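You operate a simulated robot arm through the tools that you are given. There is no shell and no other tool.

You run a simulated robot arm. Do the job below in one go: nothing can be reset, and whatever is moved stays where it is left.

Task
Put the Merrowdel proof back, switch off the light box and wipe off the smudge.
Fine: proof on the stand, knob at LOW, blue wipe back where it lay. What is to be rubbed or washed off counts as gone when no trace of it is left.

Only the result counts: the job must be done as asked and must still hold three seconds after the hand-in. Knocking over, shifting, dropping, spilling or breaking anything else fails it.

Robot
A 6-joint arm with a four-finger gripper, fixed in place. Base frame: the origin is on the floor under the middle of its stand, x ahead of it, y to its left, z up. Units: mm, degrees, N and s.
It reaches about 1041 mm from its shoulder. Its first joint turns from -166.0 to 166.0 degrees. Payload 3.67 kg.
Tool frame: the origin (TCP) lies between the finger pads and is the grasp point; the fingertips stand 28 mm ahead of it; z points along the fingers, y is the line along which they close. The gripper opens to 112 mm; its body begins 73 mm behind the TCP.
Orientation is told as [roll, pitch, yaw] about the base's x, y, z axes, in that order, counted from this pose: with the fingers straight down and closing along the base's y, the tool's x points along the base's -x, its y along +y and its z along -z.

Tools
- The arm moves only by the tool jog_arm. Its argument "plan" is a list of rows, each a list of 3 entries, a list of its own where there are three numbers: the opening, from 0 (shut) to 1 (fully open), then the shift along the tool's x, y, z in mm, then the turn, a rotation vector about the tool's x, y, z in degrees. In form: [[claw, [dx, dy, dz], [rx, ry, rz]], ...]. A call has 1 to 20 rows; each row is the pose to reach, as a shift and turn from the pose commanded when the call began, along the tool's axes at that moment. Each row takes 0.2 s and may step no farther than 50 mm and 8.6 degrees from the row before; otherwise, or with a gripper value out of range, the whole call is refused. Where a pose cannot be reached the arm comes as near as it can. A force on the tool above 90 N (or 10 N above the force at the start of the call, whichever is more), or a blocked arm, ends the call early, and 0.2 s more pass. Each finger travels about 102.5 mm/s and halts on what it meets, pressing with about 42 N; the grip force reading is that of the motor and also rises with nothing between the fingers. The clock runs only during rows and for 0.2 s after the last one: add rows that repeat a pose to give the fingers time. It gives the time, the measured TCP pose, the force on the tool (base axes), the opening and the grip force at its end, in the units of the frame above (readings bear some noise), with the torque about the TCP (base axes, N m) and any sound that the robot's microphone picked up.
- Cameras (640 x 400 px; columns grow to the right, rows downward): "scene" is fixed at [396.9, -653.4, 1469.8]; the picture's right is [0.98, -0.20, 0.00], its down [-0.09, -0.44, -0.89] and it looks along [0.18, 0.87, -0.45] (base axes); focal length 365 px, centre (320, 200). "wrist" rides on the gripper at [60, -18, -104] in the tool frame; the picture's right is [0.29, 0.96, 0.00], its down [-0.80, 0.24, -0.55] and it looks along [-0.53, 0.16, 0.83] (tool axes); focal length 234 px, centre (320, 200). There is no depth. A picture from a camera that has moved, and an enlarged one, comes with that camera's place and axes in the base frame and with its lens. The place of the scene camera against the robot may be out by one fixed shift of up to 12 mm in any direction.
- capture(camera): a new picture of that camera. The clock stands still meanwhile.
- close_up(camera, box): a new picture of the part [left, top, right, bottom] of that camera's present view, enlarged. The clock stands still meanwhile.
- close_job(): hands the job in; it is judged then, once.

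Nothing tells you positions but the pictures and the camera data. Unless the task says otherwise, let go and move clear before handing in.

The tools are called as a command line: name --argument value ..., lists and objects as JSON in quotes. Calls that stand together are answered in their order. jog_arm: Moves the arm, as the interface text tells. Its arguments: {"type":"object","properties":{"plan":{"type":"array"}},"required":["plan"]} The other tools are called the same way: capture (camera) takes a picture; close_up (camera, box) takes an enlarged picture of a part of a camera's view; close_job () hands the job in.

At the start:

```text
clock: 0.0
tcp_pos: [390.3, 370.4, 1196.8]
ee_rot: [0.2, 0.0, 0.0]
ft_force: [0.2, -0.1, -0.5]
wrist_torque: [0.01, 0.01, -0.01]
opening: 112.0
gripper_force: 0.1
```

scene: 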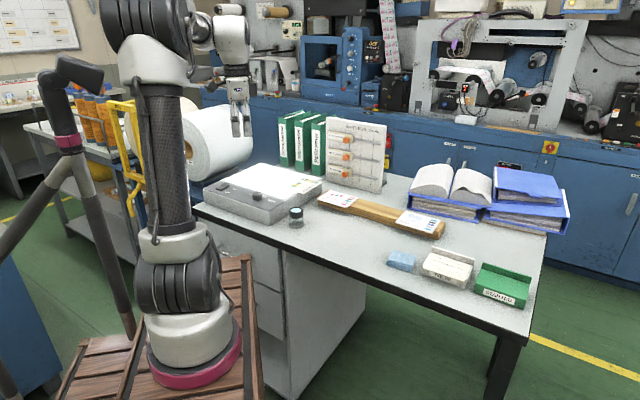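
wrist: 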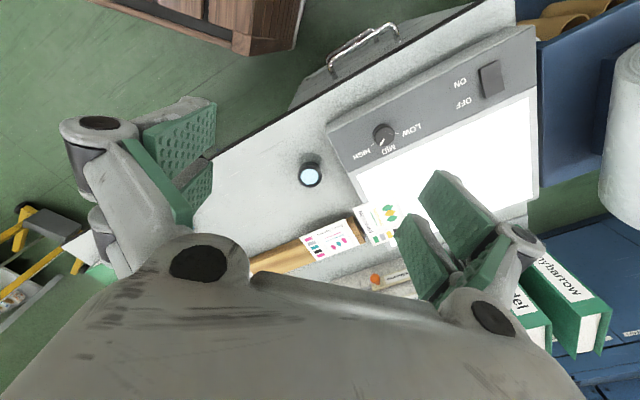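

I see a table with a light box, a wooden proof stand with some cards, a lens, a blue wipe and two trays. I'll take enlarged pictures of the parts before I move anything.

close_up --camera "scene" --box '[190, 140, 350, 240]'

close_up --camera "scene" --box '[300, 160, 460, 260]'

close_up --camera "scene" --box '[370, 210, 550, 322]'

close_up --camera "scene" --box '[270, 90, 430, 190]'

close_up --camera "wrist" --box '[240, 120, 440, 300]'

```text
4.00 times, centred on (270, 190) of scene
camera zoom: at [396.9, -653.4, 1469.8], right [0.98, -0.2, 0.0], down [-0.09, -0.44, -0.89], along [0.18, 0.87, -0.45], focal length 1460 px, centre (520, 240)
```

zoom: 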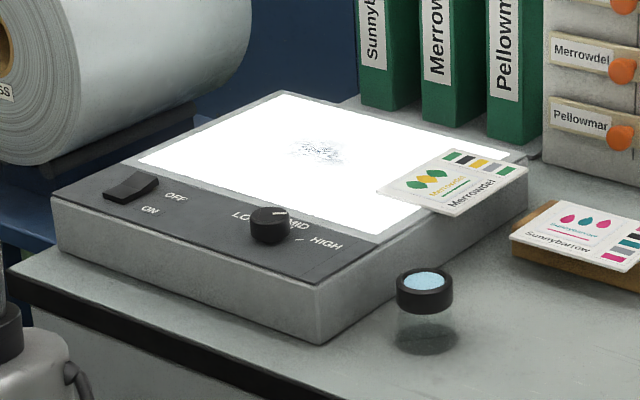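

```text
4.00 times, centred on (380, 210) of scene
camera zoom: at [396.9, -653.4, 1469.8], right [0.98, -0.2, 0.0], down [-0.09, -0.44, -0.89], along [0.18, 0.87, -0.45], focal length 1460 px, centre (80, 160)
```

zoom: 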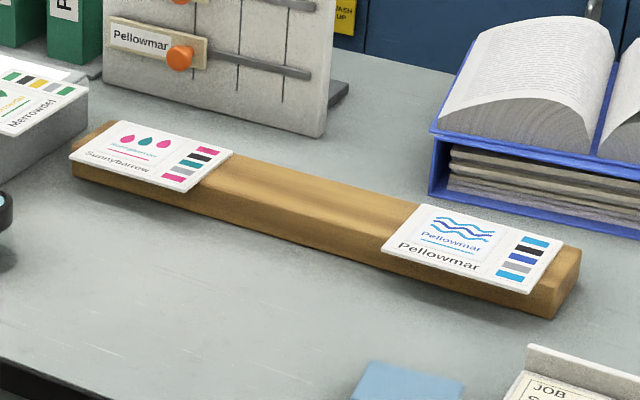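

```text
3.56 times, centred on (460, 266) of scene
camera zoom: at [396.9, -653.4, 1469.8], right [0.98, -0.2, 0.0], down [-0.09, -0.44, -0.89], along [0.18, 0.87, -0.45], focal length 1297 px, centre (-178, -35)
```

zoom: 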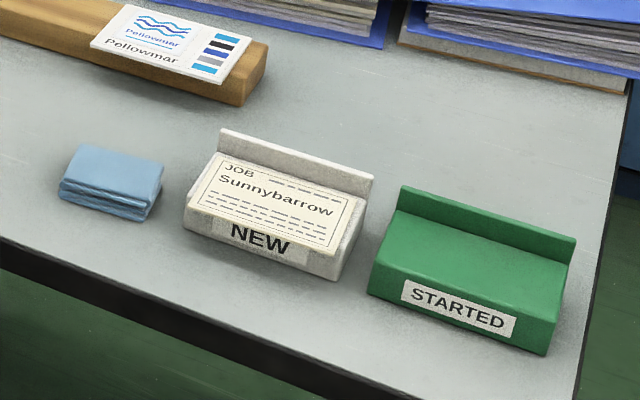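

```text
4.00 times, centred on (350, 140) of scene
camera zoom: at [396.9, -653.4, 1469.8], right [0.98, -0.2, 0.0], down [-0.09, -0.44, -0.89], along [0.18, 0.87, -0.45], focal length 1460 px, centre (200, 440)
```

zoom: 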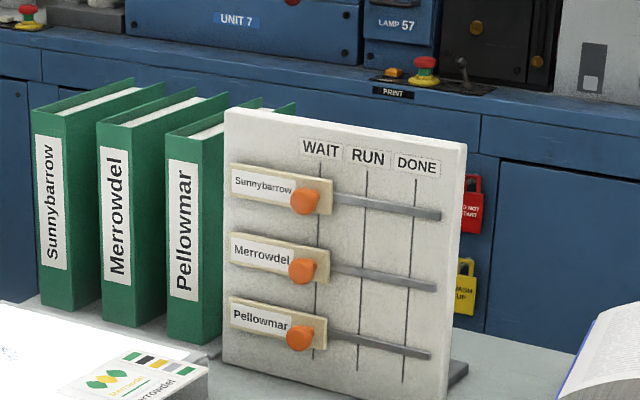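

```text
2.22 times, centred on (340, 210) of wrist
camera zoom: at [329.7, 352.5, 1301.6], right [-0.29, 0.96, 0.0], down [0.8, 0.24, 0.55], along [0.53, 0.16, -0.83], focal length 520 px, centre (276, 178)
```

zoom: 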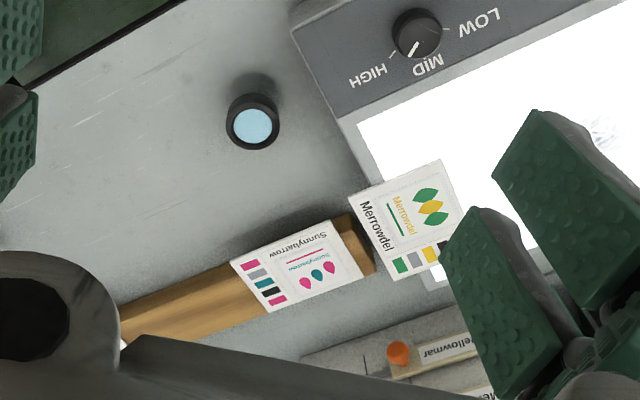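

The light box strip runs at about 45° to the base, with the knob near (417, 491, 915). The proof lies on the right edge of the box. I'll take more close-ups of the wrist view to pin down the details.

close_up --camera "wrist" --box '[340, 40, 540, 165]'

close_up --camera "wrist" --box '[340, 110, 440, 172]'

close_up --camera "scene" --box '[240, 175, 290, 206]'

close_up --camera "scene" --box '[205, 175, 255, 206]'

close_up --camera "scene" --box '[250, 160, 330, 210]'

close_up --camera "scene" --box '[310, 180, 450, 245]'

```text
3.20 times, centred on (440, 102) of wrist
camera zoom: at [329.7, 352.5, 1301.6], right [-0.29, 0.96, 0.0], down [0.8, 0.24, 0.55], along [0.53, 0.16, -0.83], focal length 749 px, centre (-64, 512)
```

zoom: 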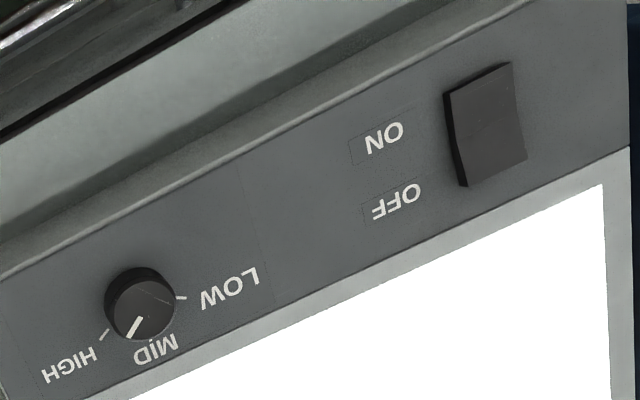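

```text
6.40 times, centred on (390, 141) of wrist
camera zoom: at [329.7, 352.5, 1301.6], right [-0.29, 0.96, 0.0], down [0.8, 0.24, 0.55], along [0.53, 0.16, -0.83], focal length 1499 px, centre (-128, 578)
```

zoom: 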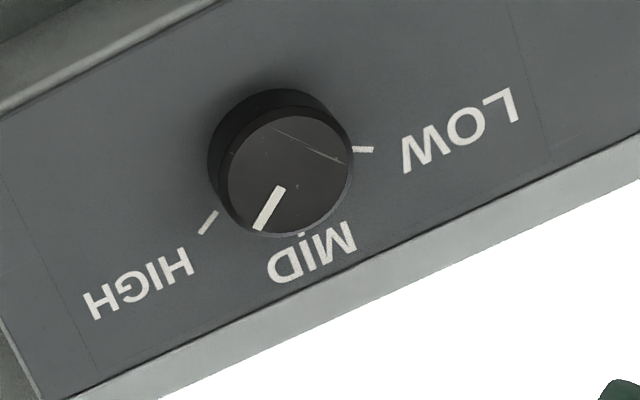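

```text
12.80 times, centred on (265, 190) of scene
camera zoom: at [396.9, -653.4, 1469.8], right [0.98, -0.2, 0.0], down [-0.09, -0.44, -0.89], along [0.18, 0.87, -0.45], focal length 4671 px, centre (1024, 322)
```

zoom: 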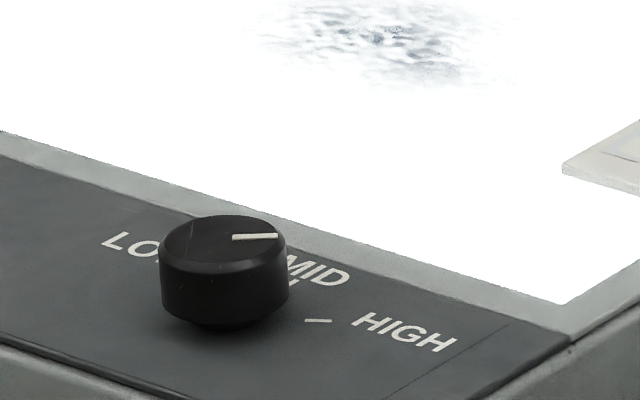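

```text
12.80 times, centred on (230, 190) of scene
camera zoom: at [396.9, -653.4, 1469.8], right [0.98, -0.2, 0.0], down [-0.09, -0.44, -0.89], along [0.18, 0.87, -0.45], focal length 4671 px, centre (1472, 322)
```

zoom: 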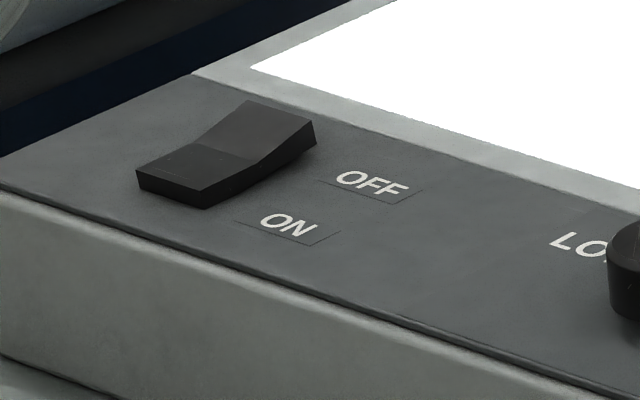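

```text
8.00 times, centred on (290, 185) of scene
camera zoom: at [396.9, -653.4, 1469.8], right [0.98, -0.2, 0.0], down [-0.09, -0.44, -0.89], along [0.18, 0.87, -0.45], focal length 2919 px, centre (560, 320)
```

zoom: 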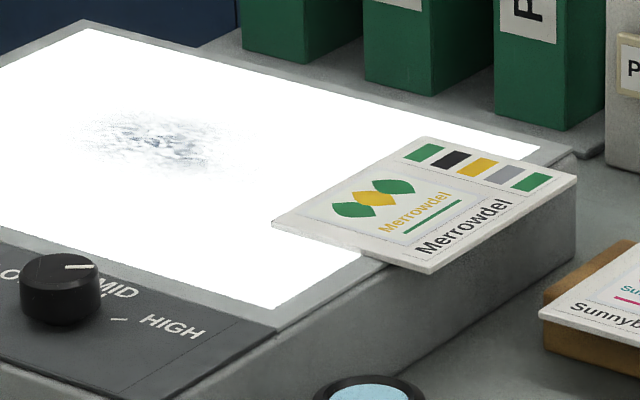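

```text
4.57 times, centred on (380, 212) of scene
camera zoom: at [396.9, -653.4, 1469.8], right [0.98, -0.2, 0.0], down [-0.09, -0.44, -0.89], along [0.18, 0.87, -0.45], focal length 1668 px, centre (46, 143)
```

zoom: 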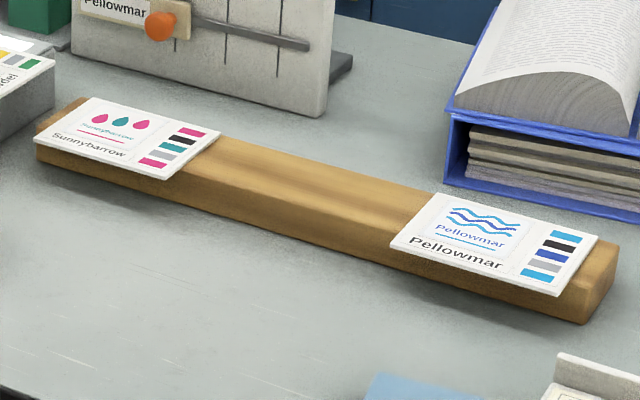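

The rocker is pressed to ON with its OFF end raised, and the knob points a little past MID toward HIGH. The proof overhangs the right edge of the box. I'll bring the wrist camera lower, turned in line with the table, for accurate views.

jog_arm --plan '[[1, [-27, 11, 24], [0, 0, -7.5]], [1, [-54, 23, 49], [0, 0, -15]], [1, [-81, 34, 73], [0, 0, -22.5]], [1, [-107, 45, 97], [0, 0, -30]], [1, [-134, 57, 122], [0, 0, -37.5]], [1, [-161, 68, 146], [0, 0, -45]], [1, [-161, 68, 146], [0, 0, -45]]]'

capture --camera "wrist"

capture --camera "scene"

```text
clock: 1.6
tcp_pos: [550.2, 437.3, 1050.1]
ee_rot: [0.2, -0.1, 45.1]
ft_force: [0.5, 0.8, -0.1]
wrist_torque: [0.0, -0.02, -0.02]
opening: 111.9
gripper_force: 0.0
```

```text
taken
camera wrist: at [520.9, 381.9, 1154.2], right [-0.88, 0.47, 0.0], down [0.39, 0.73, 0.56], along [0.26, 0.49, -0.83], focal length 234 px, centre (320, 200)
```

wrist: 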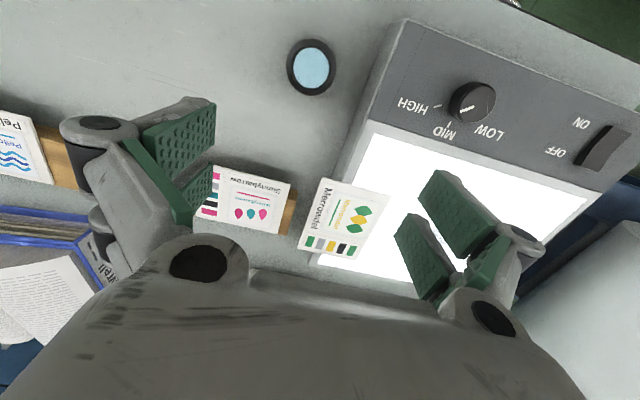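

```text
taken
```

scene: 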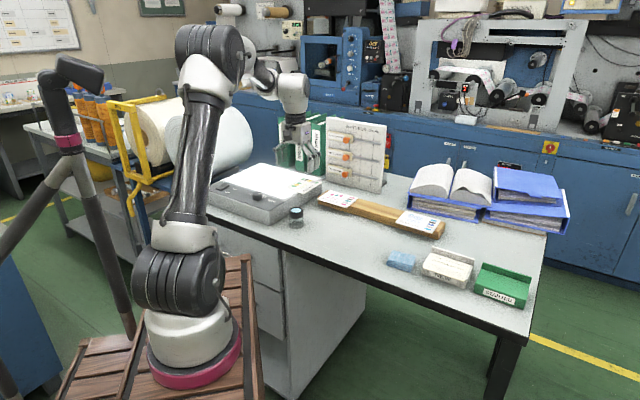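

I now have a closer view of the knob, the card and the loupe. I'll enlarge it to measure.

close_up --camera "wrist" --box '[270, 160, 430, 260]'

close_up --camera "wrist" --box '[360, 20, 520, 120]'

close_up --camera "wrist" --box '[190, 150, 310, 225]'

close_up --camera "wrist" --box '[520, 80, 640, 200]'

```text
4.00 times, centred on (350, 210) of wrist
camera zoom: at [520.9, 381.9, 1154.2], right [-0.88, 0.47, 0.0], down [0.39, 0.73, 0.56], along [0.26, 0.49, -0.83], focal length 937 px, centre (200, 160)
```

zoom: 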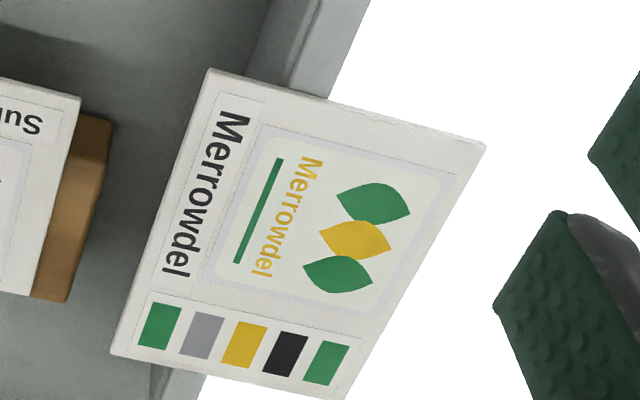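

```text
4.00 times, centred on (440, 70) of wrist
camera zoom: at [520.9, 381.9, 1154.2], right [-0.88, 0.47, 0.0], down [0.39, 0.73, 0.56], along [0.26, 0.49, -0.83], focal length 937 px, centre (-160, 720)
```

zoom: 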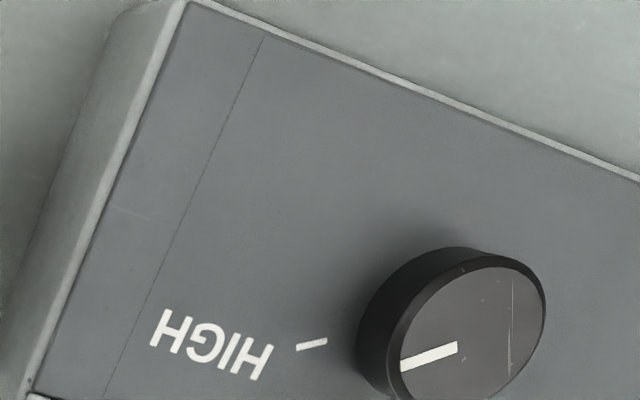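

```text
5.33 times, centred on (250, 188) of wrist
camera zoom: at [520.9, 381.9, 1154.2], right [-0.88, 0.47, 0.0], down [0.39, 0.73, 0.56], along [0.26, 0.49, -0.83], focal length 1249 px, centre (693, 267)
```

zoom: 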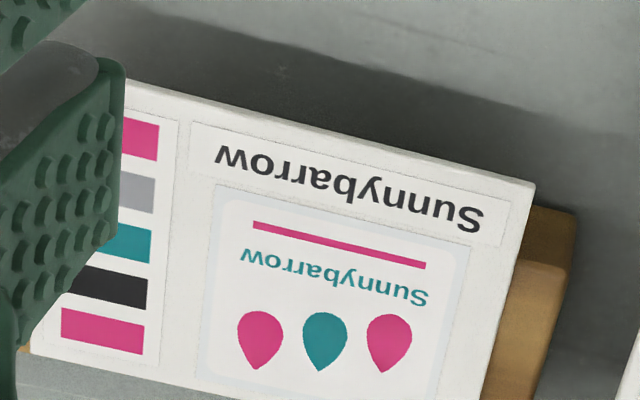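

```text
3.33 times, centred on (580, 140) of wrist
camera zoom: at [520.9, 381.9, 1154.2], right [-0.88, 0.47, 0.0], down [0.39, 0.73, 0.56], along [0.26, 0.49, -0.83], focal length 781 px, centre (-547, 400)
```

zoom: 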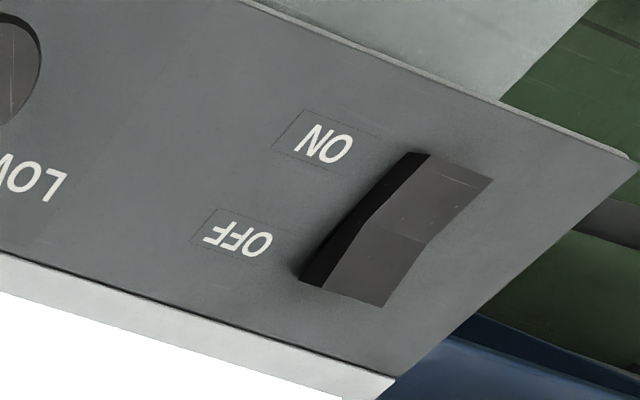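

The proof measures about 124 × 91 mm, lies square to the 45° axes, and is centred near (592, 575). It overhangs the box edge by about 15–20 mm. I'll move above it for a second view so I can fix its position and height.

jog_arm --plan '[[1, [-31, 17, 13], [0, 0, 0]], [1, [-63, 34, 26], [0, 0, 0]], [1, [-94, 51, 38], [0, 0, 0]], [1, [-126, 68, 51], [0, 0, 0]], [1, [-126, 68, 51], [0, 0, 0]]]'

capture --camera "wrist"

close_up --camera "wrist" --box '[220, 60, 420, 185]'

capture --camera "scene"

```text
clock: 2.8
tcp_pos: [592.0, 578.6, 1001.5]
ee_rot: [0.1, 0.0, 45.0]
ft_force: [0.3, -0.6, 0.3]
wrist_torque: [-0.03, 0.03, -0.02]
opening: 112.1
gripper_force: 0.0
```

```text
taken
camera wrist: at [562.6, 522.4, 1105.0], right [-0.88, 0.47, 0.0], down [0.39, 0.73, 0.55], along [0.26, 0.49, -0.83], focal length 234 px, centre (320, 200)
```

wrist: 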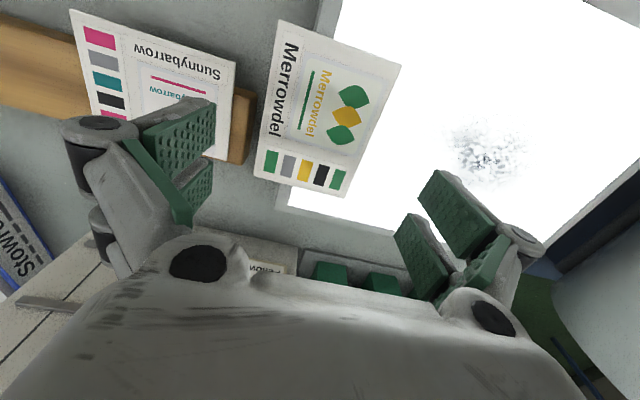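

```text
3.20 times, centred on (320, 122) of wrist
camera zoom: at [562.6, 522.4, 1105.0], right [-0.88, 0.47, 0.0], down [0.39, 0.73, 0.55], along [0.26, 0.49, -0.83], focal length 749 px, centre (320, 448)
```

zoom: 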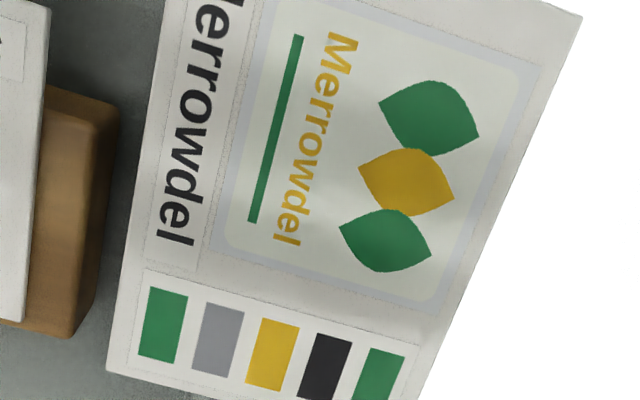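

```text
taken
```

scene: 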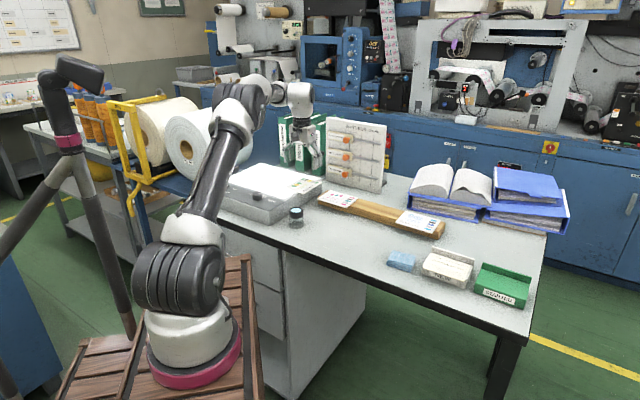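

The card is directly ahead in this view. I'll enlarge it again to read its four corners.

close_up --camera "wrist" --box '[240, 10, 400, 110]'

close_up --camera "wrist" --box '[240, 110, 400, 210]'

close_up --camera "wrist" --box '[420, 90, 580, 190]'

close_up --camera "wrist" --box '[60, 0, 260, 125]'

```text
4.00 times, centred on (320, 60) of wrist
camera zoom: at [562.6, 522.4, 1105.0], right [-0.88, 0.47, 0.0], down [0.39, 0.73, 0.55], along [0.26, 0.49, -0.83], focal length 937 px, centre (320, 760)
```

zoom: 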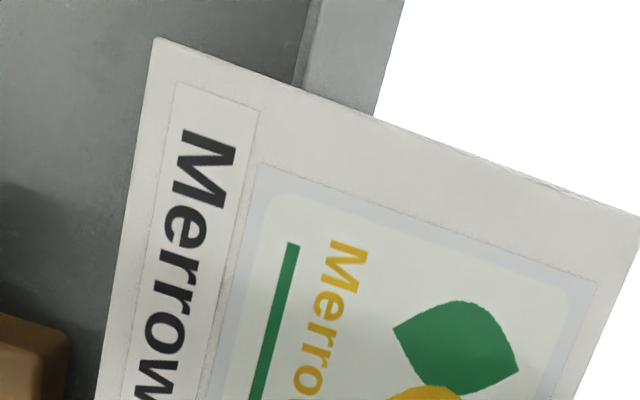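

```text
4.00 times, centred on (320, 160) of wrist
camera zoom: at [562.6, 522.4, 1105.0], right [-0.88, 0.47, 0.0], down [0.39, 0.73, 0.55], along [0.26, 0.49, -0.83], focal length 937 px, centre (320, 360)
```

zoom: 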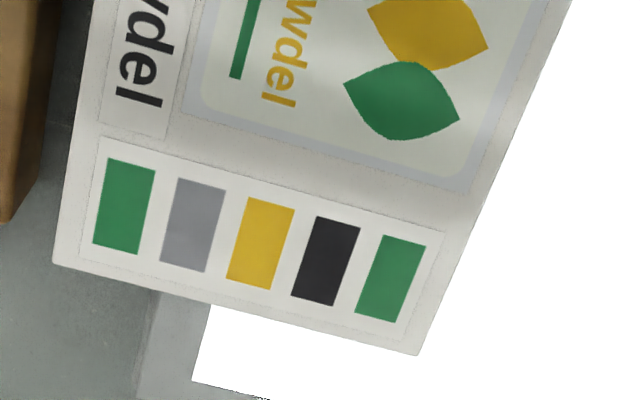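

```text
4.00 times, centred on (500, 140) of wrist
camera zoom: at [562.6, 522.4, 1105.0], right [-0.88, 0.47, 0.0], down [0.39, 0.73, 0.55], along [0.26, 0.49, -0.83], focal length 937 px, centre (-400, 440)
```

zoom: 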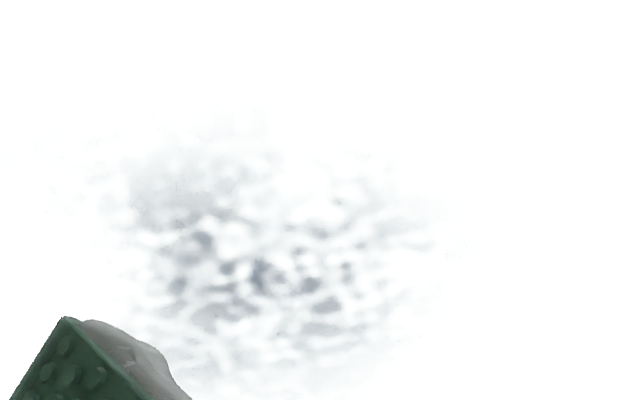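

```text
3.20 times, centred on (160, 62) of wrist
camera zoom: at [562.6, 522.4, 1105.0], right [-0.88, 0.47, 0.0], down [0.39, 0.73, 0.55], along [0.26, 0.49, -0.83], focal length 749 px, centre (832, 640)
```

zoom: 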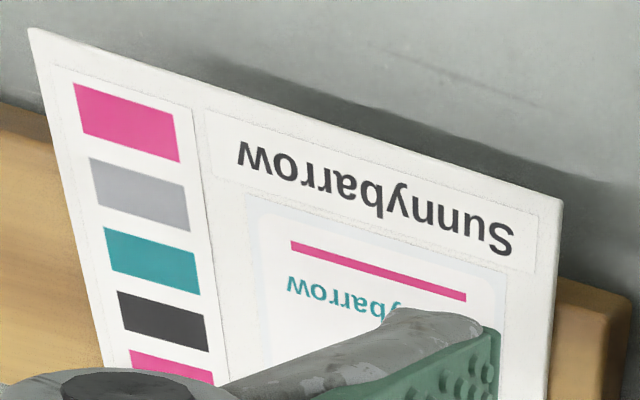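

I put the card centre at about (591, 572), with its top face at z≈912 and a size of 120 × 90 mm. I'll centre over it, come down to just above, and check finger clearance before squeezing it across the short sides.

jog_arm --plan '[[1, [5, -3.4, 20], [0, 0, 0]], [1, [5, -3.4, 45], [0, 0, 0]], [1, [5, -3.4, 53], [0, 0, 0]], [1, [5, -3.4, 53], [0, 0, 0]]]'

capture --camera "wrist"

close_up --camera "scene" --box '[260, 110, 360, 210]'

```text
clock: 3.8
tcp_pos: [589.8, 569.4, 946.8]
ee_rot: [0.1, 0.0, 45.0]
ft_force: [0.1, 0.4, -0.4]
wrist_torque: [-0.03, 0.01, 0.01]
opening: 111.9
gripper_force: 0.0
```

```text
taken
camera wrist: at [560.7, 514.9, 1050.9], right [-0.88, 0.47, 0.0], down [0.39, 0.73, 0.55], along [0.26, 0.49, -0.83], focal length 234 px, centre (320, 200)
```

wrist: 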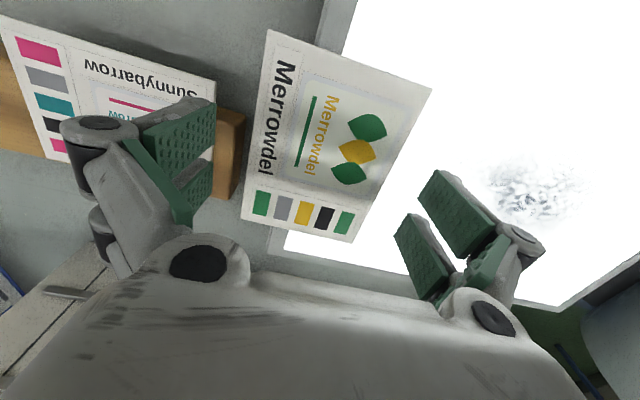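

```text
4.00 times, centred on (310, 160) of scene
camera zoom: at [396.9, -653.4, 1469.8], right [0.98, -0.2, 0.0], down [-0.09, -0.44, -0.89], along [0.18, 0.87, -0.45], focal length 1460 px, centre (360, 360)
```

zoom: 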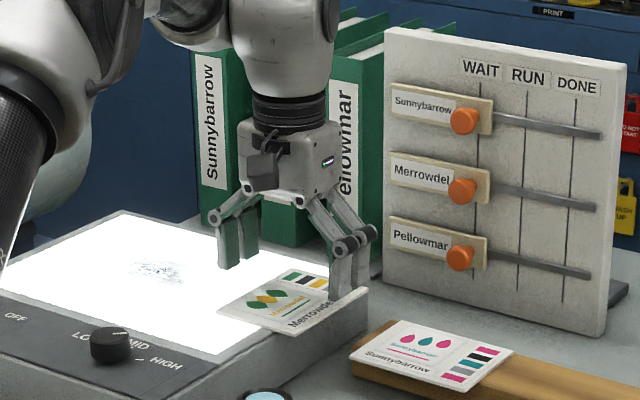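

Centring is good to about 2 mm and the fingers clear the card on both sides. I'll lower in small steps and watch the force for contact with the glass.

jog_arm --plan '[[1, [-1.8, 0.8, 4], [0, 0, 0]], [1, [-1.8, 0.8, 8], [0, 0, 0]], [1, [-1.8, 0.8, 8], [0, 0, 0]]]'

close_up --camera "scene" --box '[280, 150, 340, 200]'

capture --camera "wrist"

```text
clock: 4.6
tcp_pos: [591.9, 571.8, 940.2]
ee_rot: [0.1, 0.1, 45.0]
ft_force: [1.0, 0.3, 1.0]
wrist_torque: [0.01, -0.02, 0.0]
opening: 112.1
gripper_force: 0.1
```

```text
8.00 times, centred on (310, 175) of scene
camera zoom: at [396.9, -653.4, 1469.8], right [0.98, -0.2, 0.0], down [-0.09, -0.44, -0.89], along [0.18, 0.87, -0.45], focal length 2919 px, centre (400, 400)
```

zoom: 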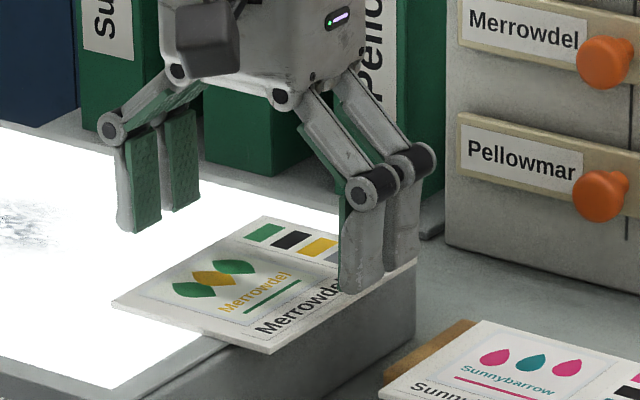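

```text
taken
camera wrist: at [561.5, 516.9, 1043.6], right [-0.88, 0.47, 0.0], down [0.39, 0.73, 0.55], along [0.26, 0.49, -0.83], focal length 234 px, centre (320, 200)
```

wrist: 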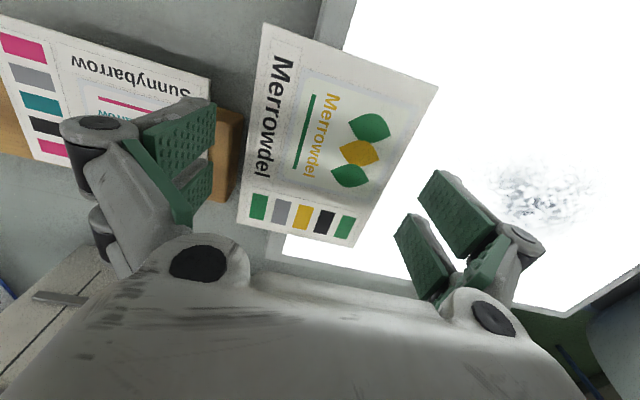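

The fingertips are at about z 911.6, with no contact yet. I'll go down in 1 mm steps to find the glass.

jog_arm --plan '[[1, [0, 0, 1], [0, 0, 0]], [1, [0, 0, 2], [0, 0, 0]], [1, [0, 0, 2], [0, 0, 0]]]'

```text
clock: 5.4
tcp_pos: [591.0, 573.3, 937.3]
ee_rot: [0.1, 0.0, 45.0]
ft_force: [0.0, 0.8, 0.3]
wrist_torque: [0.01, -0.01, 0.01]
opening: 112.1
gripper_force: 0.1
```

There is still no contact, so I'll continue down slowly.

jog_arm --plan '[[1, [0, 0, 1], [0, 0, 0]], [1, [0, 0, 1], [0, 0, 0]]]'

close_up --camera "scene" --box '[280, 160, 340, 198]'

```text
clock: 6.0
tcp_pos: [591.9, 573.0, 937.5]
ee_rot: [0.1, 0.1, 45.0]
ft_force: [-0.5, 0.4, -0.4]
wrist_torque: [0.01, -0.01, -0.02]
opening: 111.8
gripper_force: 0.0
```

```text
10.53 times, centred on (310, 179) of scene
camera zoom: at [396.9, -653.4, 1469.8], right [0.98, -0.2, 0.0], down [-0.09, -0.44, -0.89], along [0.18, 0.87, -0.45], focal length 3841 px, centre (425, 421)
```

zoom: 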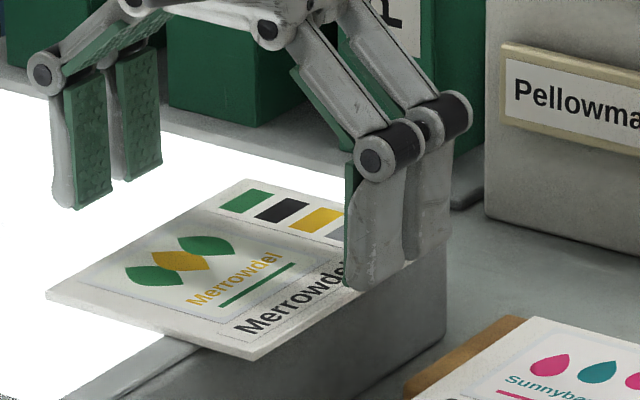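

The pictures show the fingertips still about 14 mm above the card. The fingers swing on an arc, so they reach less far when wide open. I'll close partway to about 97 mm and look at the tip height again.

jog_arm --plan '[[0.87, [0, 0, 0], [0, 0, 0]], [0.87, [0, 0, 0], [0, 0, 0]]]'

close_up --camera "scene" --box '[280, 160, 340, 198]'

capture --camera "wrist"

close_up --camera "wrist" --box '[180, 80, 500, 280]'

```text
clock: 6.6
tcp_pos: [591.7, 572.3, 936.6]
ee_rot: [0.2, 0.0, 45.1]
ft_force: [0.2, -0.2, -0.5]
wrist_torque: [0.04, -0.02, -0.03]
opening: 97.5
gripper_force: 0.0
```

```text
10.53 times, centred on (310, 179) of scene
camera zoom: at [396.9, -653.4, 1469.8], right [0.98, -0.2, 0.0], down [-0.09, -0.44, -0.89], along [0.18, 0.87, -0.45], focal length 3841 px, centre (425, 421)
```

zoom: 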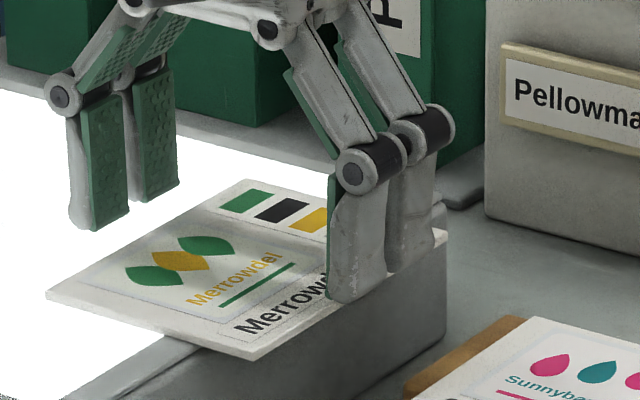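

```text
taken
camera wrist: at [561.4, 517.2, 1040.4], right [-0.88, 0.47, 0.0], down [0.39, 0.73, 0.55], along [0.26, 0.49, -0.83], focal length 234 px, centre (320, 200)
```

wrist: 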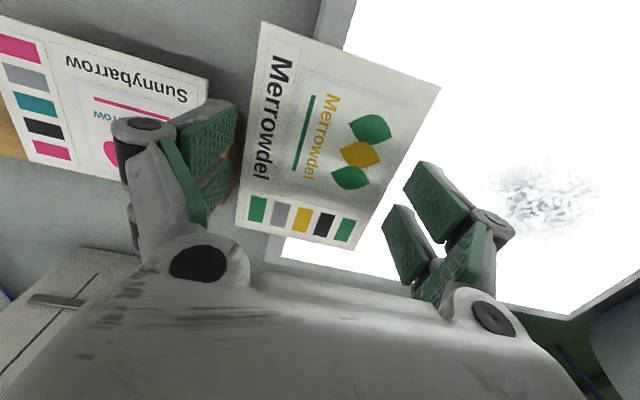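

```text
2.00 times, centred on (340, 180) of wrist
camera zoom: at [561.4, 517.2, 1040.4], right [-0.88, 0.47, 0.0], down [0.39, 0.73, 0.55], along [0.26, 0.49, -0.83], focal length 468 px, centre (280, 240)
```

zoom: 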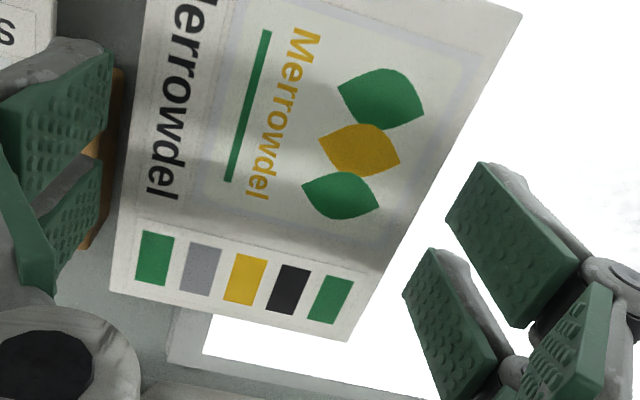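

At 97.5 mm opening the tips stand only about 12–13 mm ahead of the TCP. At 90 mm they will stand about 15 mm ahead. I'll lower to match and check the picture.

jog_arm --plan '[[0.87, [0, 0, 4], [0, 0, 0]], [0.87, [0, 0, 8], [0, 0, 0]], [0.87, [0, 0, 10], [0, 0, 0]], [0.87, [0, 0, 10], [0, 0, 0]]]'

close_up --camera "scene" --box '[280, 160, 340, 198]'

close_up --camera "wrist" --box '[180, 40, 500, 240]'

```text
clock: 7.6
tcp_pos: [590.3, 571.4, 927.4]
ee_rot: [0.0, -0.1, 45.0]
ft_force: [0.2, 0.9, 0.4]
wrist_torque: [-0.01, 0.0, 0.03]
opening: 97.3
gripper_force: 0.0
```

```text
10.53 times, centred on (310, 179) of scene
camera zoom: at [396.9, -653.4, 1469.8], right [0.98, -0.2, 0.0], down [-0.09, -0.44, -0.89], along [0.18, 0.87, -0.45], focal length 3841 px, centre (425, 421)
```

zoom: 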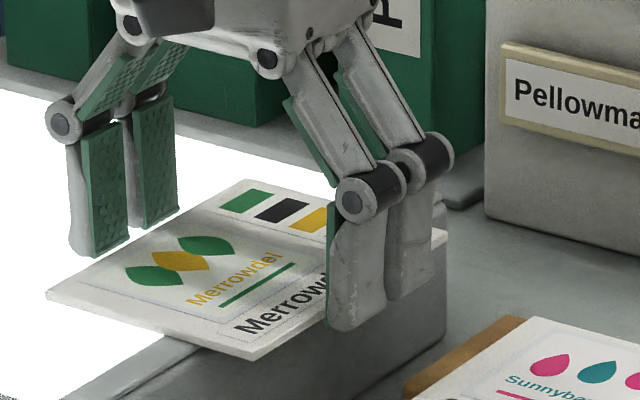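

```text
2.00 times, centred on (340, 140) of wrist
camera zoom: at [561.0, 516.3, 1030.4], right [-0.88, 0.47, 0.0], down [0.39, 0.73, 0.55], along [0.26, 0.49, -0.83], focal length 468 px, centre (280, 320)
```

zoom: 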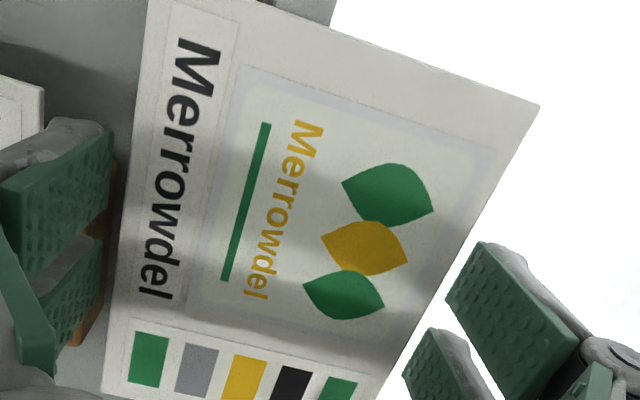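

The fingertips now sit just above card level on both sides. I'll lower another 1.5 mm and close onto the card edges.

jog_arm --plan '[[0.87, [0, 0, 1.5], [0, 0, 0]], [0.82, [0, 0, 1.5], [0, 0, 0]], [0.79, [0, 0, 1.5], [0, 0, 0]], [0.77, [0, 0, 1.5], [0, 0, 0]], [0.75, [0, 0, 1.5], [0, 0, 0]]]'

close_up --camera "scene" --box '[280, 160, 340, 198]'

close_up --camera "wrist" --box '[180, 40, 500, 240]'

```text
clock: 8.8
tcp_pos: [590.0, 573.4, 927.2]
ee_rot: [0.2, 0.0, 45.1]
ft_force: [-4.9, 6.9, 15.5]
wrist_torque: [0.56, 0.84, -0.16]
opening: 94.4
gripper_force: 10.1
```

```text
10.53 times, centred on (310, 179) of scene
camera zoom: at [396.9, -653.4, 1469.8], right [0.98, -0.2, 0.0], down [-0.09, -0.44, -0.89], along [0.18, 0.87, -0.45], focal length 3841 px, centre (425, 421)
```

zoom: 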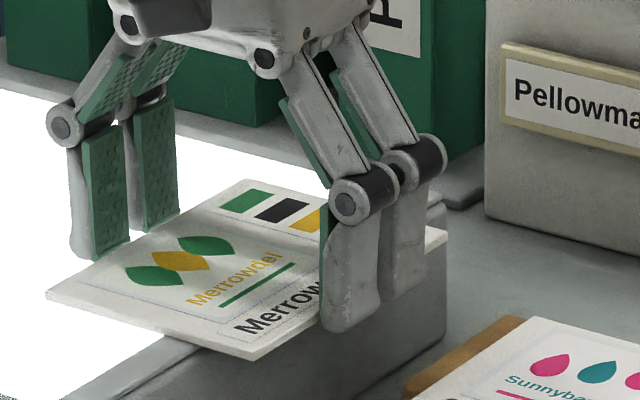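

```text
2.00 times, centred on (340, 140) of wrist
camera zoom: at [560.0, 516.6, 1030.4], right [-0.88, 0.47, 0.0], down [0.39, 0.73, 0.56], along [0.26, 0.49, -0.83], focal length 468 px, centre (280, 320)
```

zoom: 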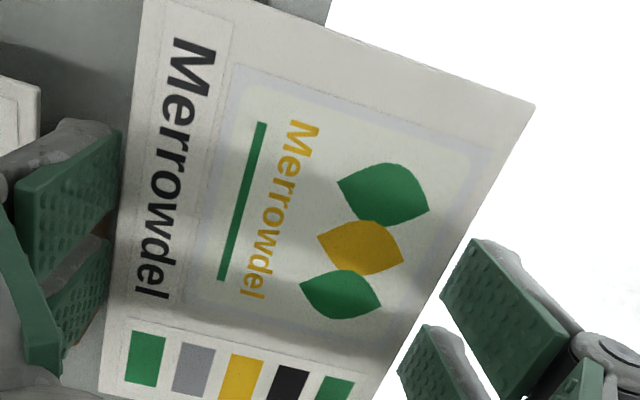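

The glass-side finger touched the glass: about 15 N upward, with the fingers stopped at 94 mm. The card hasn't moved. I'll open slightly, raise about 4 mm and close again.

jog_arm --plan '[[0.87, [0, 0, -2], [0, 0, 0]], [0.87, [0, 0, -4], [0, 0, 0]], [0.87, [0, 0, -4], [0, 0, 0]], [0.82, [0, 0, -4], [0, 0, 0]], [0.8, [0, 0, -4], [0, 0, 0]], [0.78, [0, 0, -4], [0, 0, 0]]]'

close_up --camera "scene" --box '[280, 160, 340, 198]'

close_up --camera "wrist" --box '[180, 40, 500, 240]'

```text
clock: 10.2
tcp_pos: [591.2, 571.9, 930.4]
ee_rot: [0.1, 0.0, 45.0]
ft_force: [0.3, -1.2, 2.5]
wrist_torque: [-0.06, 0.16, 0.05]
opening: 89.0
gripper_force: 42.1
```

```text
10.53 times, centred on (310, 179) of scene
camera zoom: at [396.9, -653.4, 1469.8], right [0.98, -0.2, 0.0], down [-0.09, -0.44, -0.89], along [0.18, 0.87, -0.45], focal length 3841 px, centre (425, 421)
```

zoom: 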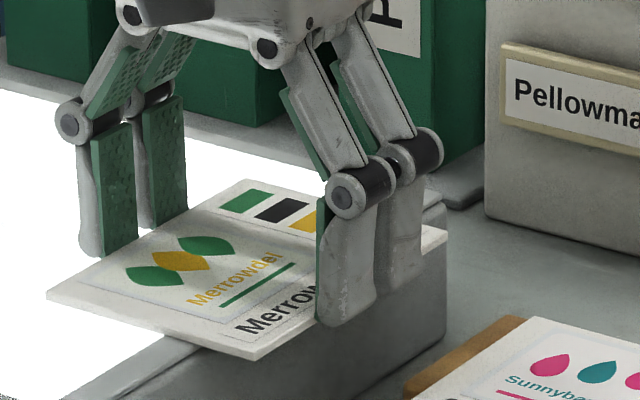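

```text
2.00 times, centred on (340, 140) of wrist
camera zoom: at [561.0, 516.5, 1033.9], right [-0.88, 0.47, 0.0], down [0.39, 0.73, 0.56], along [0.26, 0.49, -0.83], focal length 468 px, centre (280, 320)
```

zoom: 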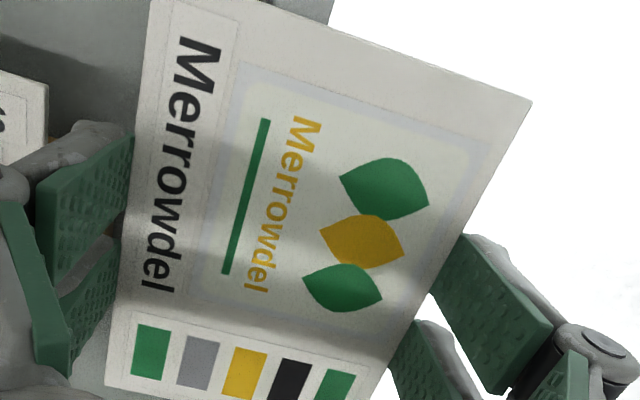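

The fingers stopped at 89 mm with 42 N grip, so the card is held by its edges. I'll lift gently and check.

jog_arm --plan '[[0.76, [0, 0, -2], [0, 0, 0]], [0.76, [0, 0, -8], [0, 0, 0]], [0.76, [0, 0, -20], [0, 0, 0]], [0.76, [0, 0, -20], [0, 0, 0]]]'

close_up --camera "scene" --box '[270, 140, 350, 200]'

capture --camera "wrist"

```text
clock: 11.2
tcp_pos: [591.5, 571.9, 949.4]
ee_rot: [0.1, 0.0, 45.0]
ft_force: [1.2, 0.2, 0.0]
wrist_torque: [0.02, -0.02, 0.0]
opening: 85.4
gripper_force: 0.0
```

```text
6.67 times, centred on (310, 170) of scene
camera zoom: at [396.9, -653.4, 1469.8], right [0.98, -0.2, 0.0], down [-0.09, -0.44, -0.89], along [0.18, 0.87, -0.45], focal length 2433 px, centre (387, 400)
```

zoom: 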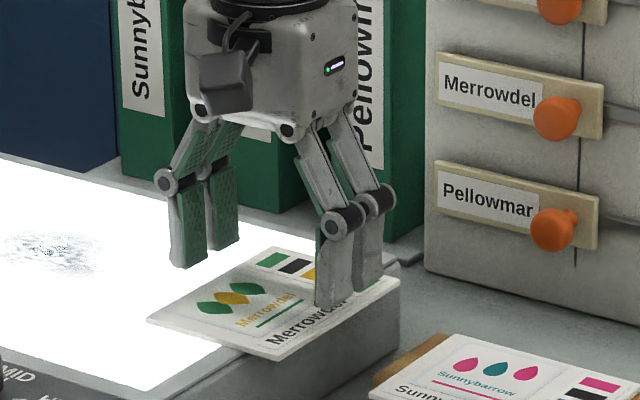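

```text
taken
camera wrist: at [561.5, 515.9, 1052.9], right [-0.88, 0.47, 0.0], down [0.39, 0.73, 0.55], along [0.26, 0.49, -0.83], focal length 234 px, centre (320, 200)
```

wrist: 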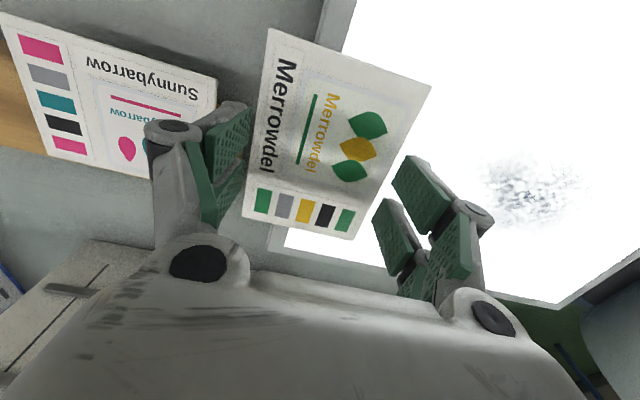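

The fingers slipped off: the card is still in the same place on the box, and I gripped only its upper rim. I'll retry about 1.5 mm deeper, opening first and then closing in steps.

jog_arm --plan '[[0.87, [0, 0, 0], [0, 0, 0]], [0.87, [0, 0, 0], [0, 0, 0]], [0.87, [0, 0, 12], [0, 0, 0]], [0.87, [0, 0, 20], [0, 0, 0]], [0.83, [0, 0, 21], [0, 0, 0]], [0.83, [0, 0, 21], [0, 0, 0]]]'

close_up --camera "scene" --box '[280, 160, 340, 198]'

close_up --camera "wrist" --box '[340, 110, 500, 210]'

```text
clock: 12.6
tcp_pos: [591.7, 572.9, 928.3]
ee_rot: [0.1, -0.1, 45.1]
ft_force: [0.6, -0.5, -0.1]
wrist_torque: [0.03, -0.02, 0.0]
opening: 92.8
gripper_force: 0.1
```

```text
10.53 times, centred on (310, 179) of scene
camera zoom: at [396.9, -653.4, 1469.8], right [0.98, -0.2, 0.0], down [-0.09, -0.44, -0.89], along [0.18, 0.87, -0.45], focal length 3841 px, centre (425, 421)
```

zoom: 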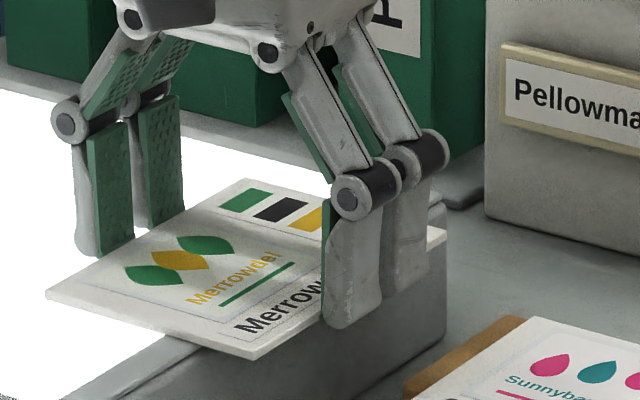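

```text
4.00 times, centred on (420, 160) of wrist
camera zoom: at [561.3, 516.6, 1032.4], right [-0.88, 0.47, 0.0], down [0.39, 0.73, 0.55], along [0.26, 0.49, -0.83], focal length 937 px, centre (-80, 360)
```

zoom: 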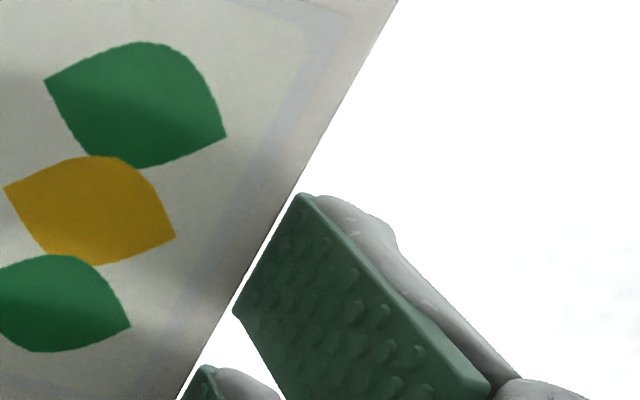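

The fingers are about 1.5 mm clear of each card edge. I'll feel for the glass in 0.7 mm steps.

jog_arm --plan '[[0.83, [0, 0, 0.7], [0, 0, 0]], [0.83, [0, 0, 0.7], [0, 0, 0]]]'

jog_arm --plan '[[0.83, [0, 0, 0.7], [0, 0, 0]], [0.83, [0, 0, 0.7], [0, 0, 0]]]'

```text
clock: 13.2
tcp_pos: [591.7, 573.3, 927.2]
ee_rot: [0.1, 0.0, 45.1]
ft_force: [-0.3, -0.7, 0.4]
wrist_torque: [-0.01, 0.03, 0.0]
opening: 93.0
gripper_force: 0.0
```

```text
clock: 13.8
tcp_pos: [591.0, 572.6, 927.3]
ee_rot: [0.1, 0.0, 45.1]
ft_force: [0.7, -0.7, 2.7]
wrist_torque: [0.05, 0.14, -0.01]
opening: 93.4
gripper_force: 0.4
```

The tip touches the glass at TCP z≈926.6 with 93 mm opening. I'll close while rising 1.3 mm along the finger arc, so the tips stay at glass level when they meet the card.

jog_arm --plan '[[0.82, [0, 0, -0.5], [0, 0, 0]], [0.81, [0, 0, -0.9], [0, 0, 0]], [0.8, [0, 0, -1.2], [0, 0, 0]], [0.78, [0, 0, -1.2], [0, 0, 0]], [0.76, [0, 0, -1.2], [0, 0, 0]], [0.74, [0, 0, -1.2], [0, 0, 0]]]'

close_up --camera "scene" --box '[280, 160, 340, 198]'

close_up --camera "wrist" --box '[340, 110, 500, 210]'

close_up --camera "wrist" --box '[200, 60, 360, 160]'

```text
clock: 15.2
tcp_pos: [590.7, 572.3, 928.5]
ee_rot: [0.1, -0.2, 45.0]
ft_force: [-2.0, 3.3, 8.1]
wrist_torque: [0.19, 0.42, -0.04]
opening: 89.5
gripper_force: 42.4
```

```text
10.53 times, centred on (310, 179) of scene
camera zoom: at [396.9, -653.4, 1469.8], right [0.98, -0.2, 0.0], down [-0.09, -0.44, -0.89], along [0.18, 0.87, -0.45], focal length 3841 px, centre (425, 421)
```

zoom: 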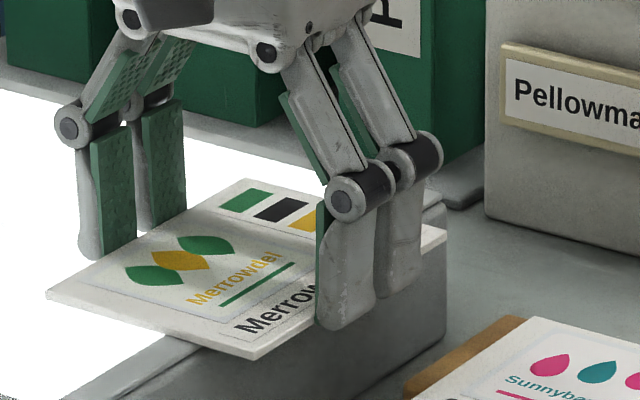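

```text
4.00 times, centred on (420, 160) of wrist
camera zoom: at [560.9, 517.1, 1032.3], right [-0.88, 0.47, 0.0], down [0.39, 0.73, 0.56], along [0.26, 0.49, -0.83], focal length 937 px, centre (-80, 360)
```

zoom: 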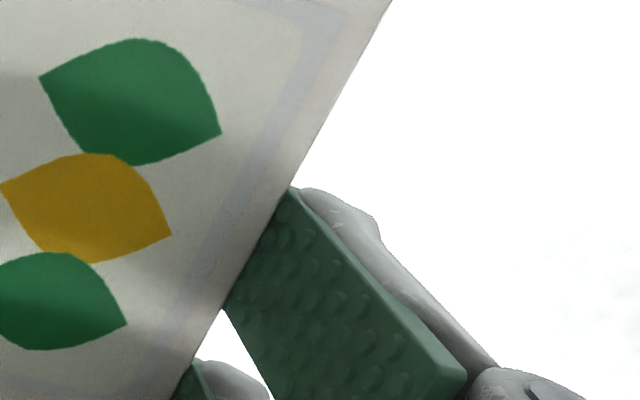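

```text
4.00 times, centred on (280, 110) of wrist
camera zoom: at [560.9, 517.1, 1032.3], right [-0.88, 0.47, 0.0], down [0.39, 0.73, 0.56], along [0.26, 0.49, -0.83], focal length 937 px, centre (480, 560)
```

zoom: 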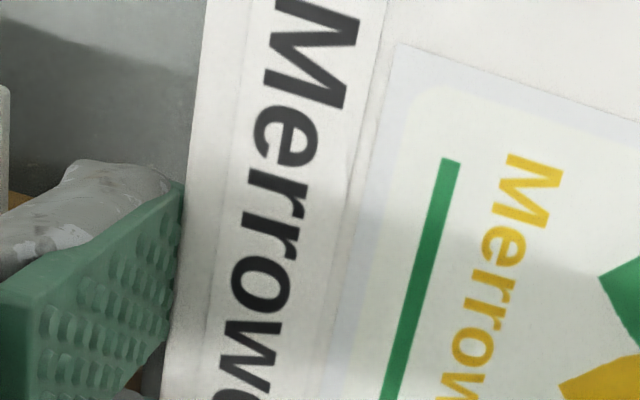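

The card is squeezed at 89.5 mm with 42 N, with the tips down on the glass. I'll lift very slowly and check.

jog_arm --plan '[[0.74, [0, 0, -0.5], [0, 0, 0]], [0.74, [0, 0, -1], [0, 0, 0]], [0.74, [0, 0, -2], [0, 0, 0]], [0.74, [0, 0, -3], [0, 0, 0]], [0.74, [0, 0, -4], [0, 0, 0]], [0.74, [0, 0, -4], [0, 0, 0]]]'

close_up --camera "scene" --box '[280, 160, 340, 198]'

close_up --camera "wrist" --box '[340, 110, 500, 210]'

```text
clock: 16.6
tcp_pos: [592.0, 572.9, 932.2]
ee_rot: [0.1, 0.0, 45.0]
ft_force: [0.2, 0.0, -0.3]
wrist_torque: [0.03, -0.01, 0.0]
opening: 88.9
gripper_force: 42.2
```

```text
10.53 times, centred on (310, 179) of scene
camera zoom: at [396.9, -653.4, 1469.8], right [0.98, -0.2, 0.0], down [-0.09, -0.44, -0.89], along [0.18, 0.87, -0.45], focal length 3841 px, centre (425, 421)
```

zoom: 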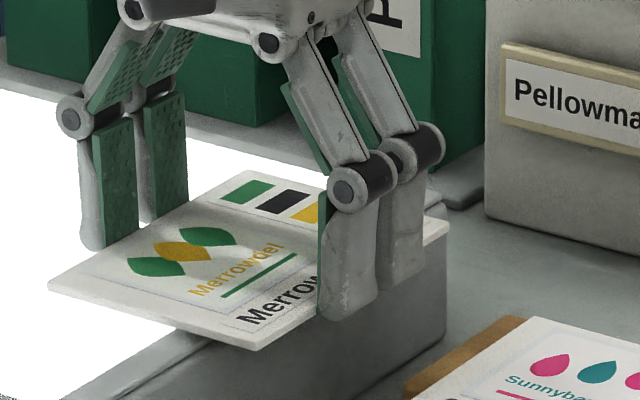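

```text
4.00 times, centred on (420, 160) of wrist
camera zoom: at [561.8, 517.3, 1035.6], right [-0.88, 0.47, 0.0], down [0.39, 0.73, 0.55], along [0.26, 0.49, -0.83], focal length 937 px, centre (-80, 360)
```

zoom: 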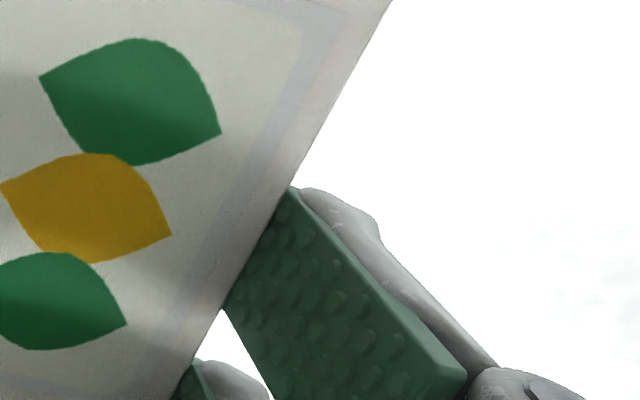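

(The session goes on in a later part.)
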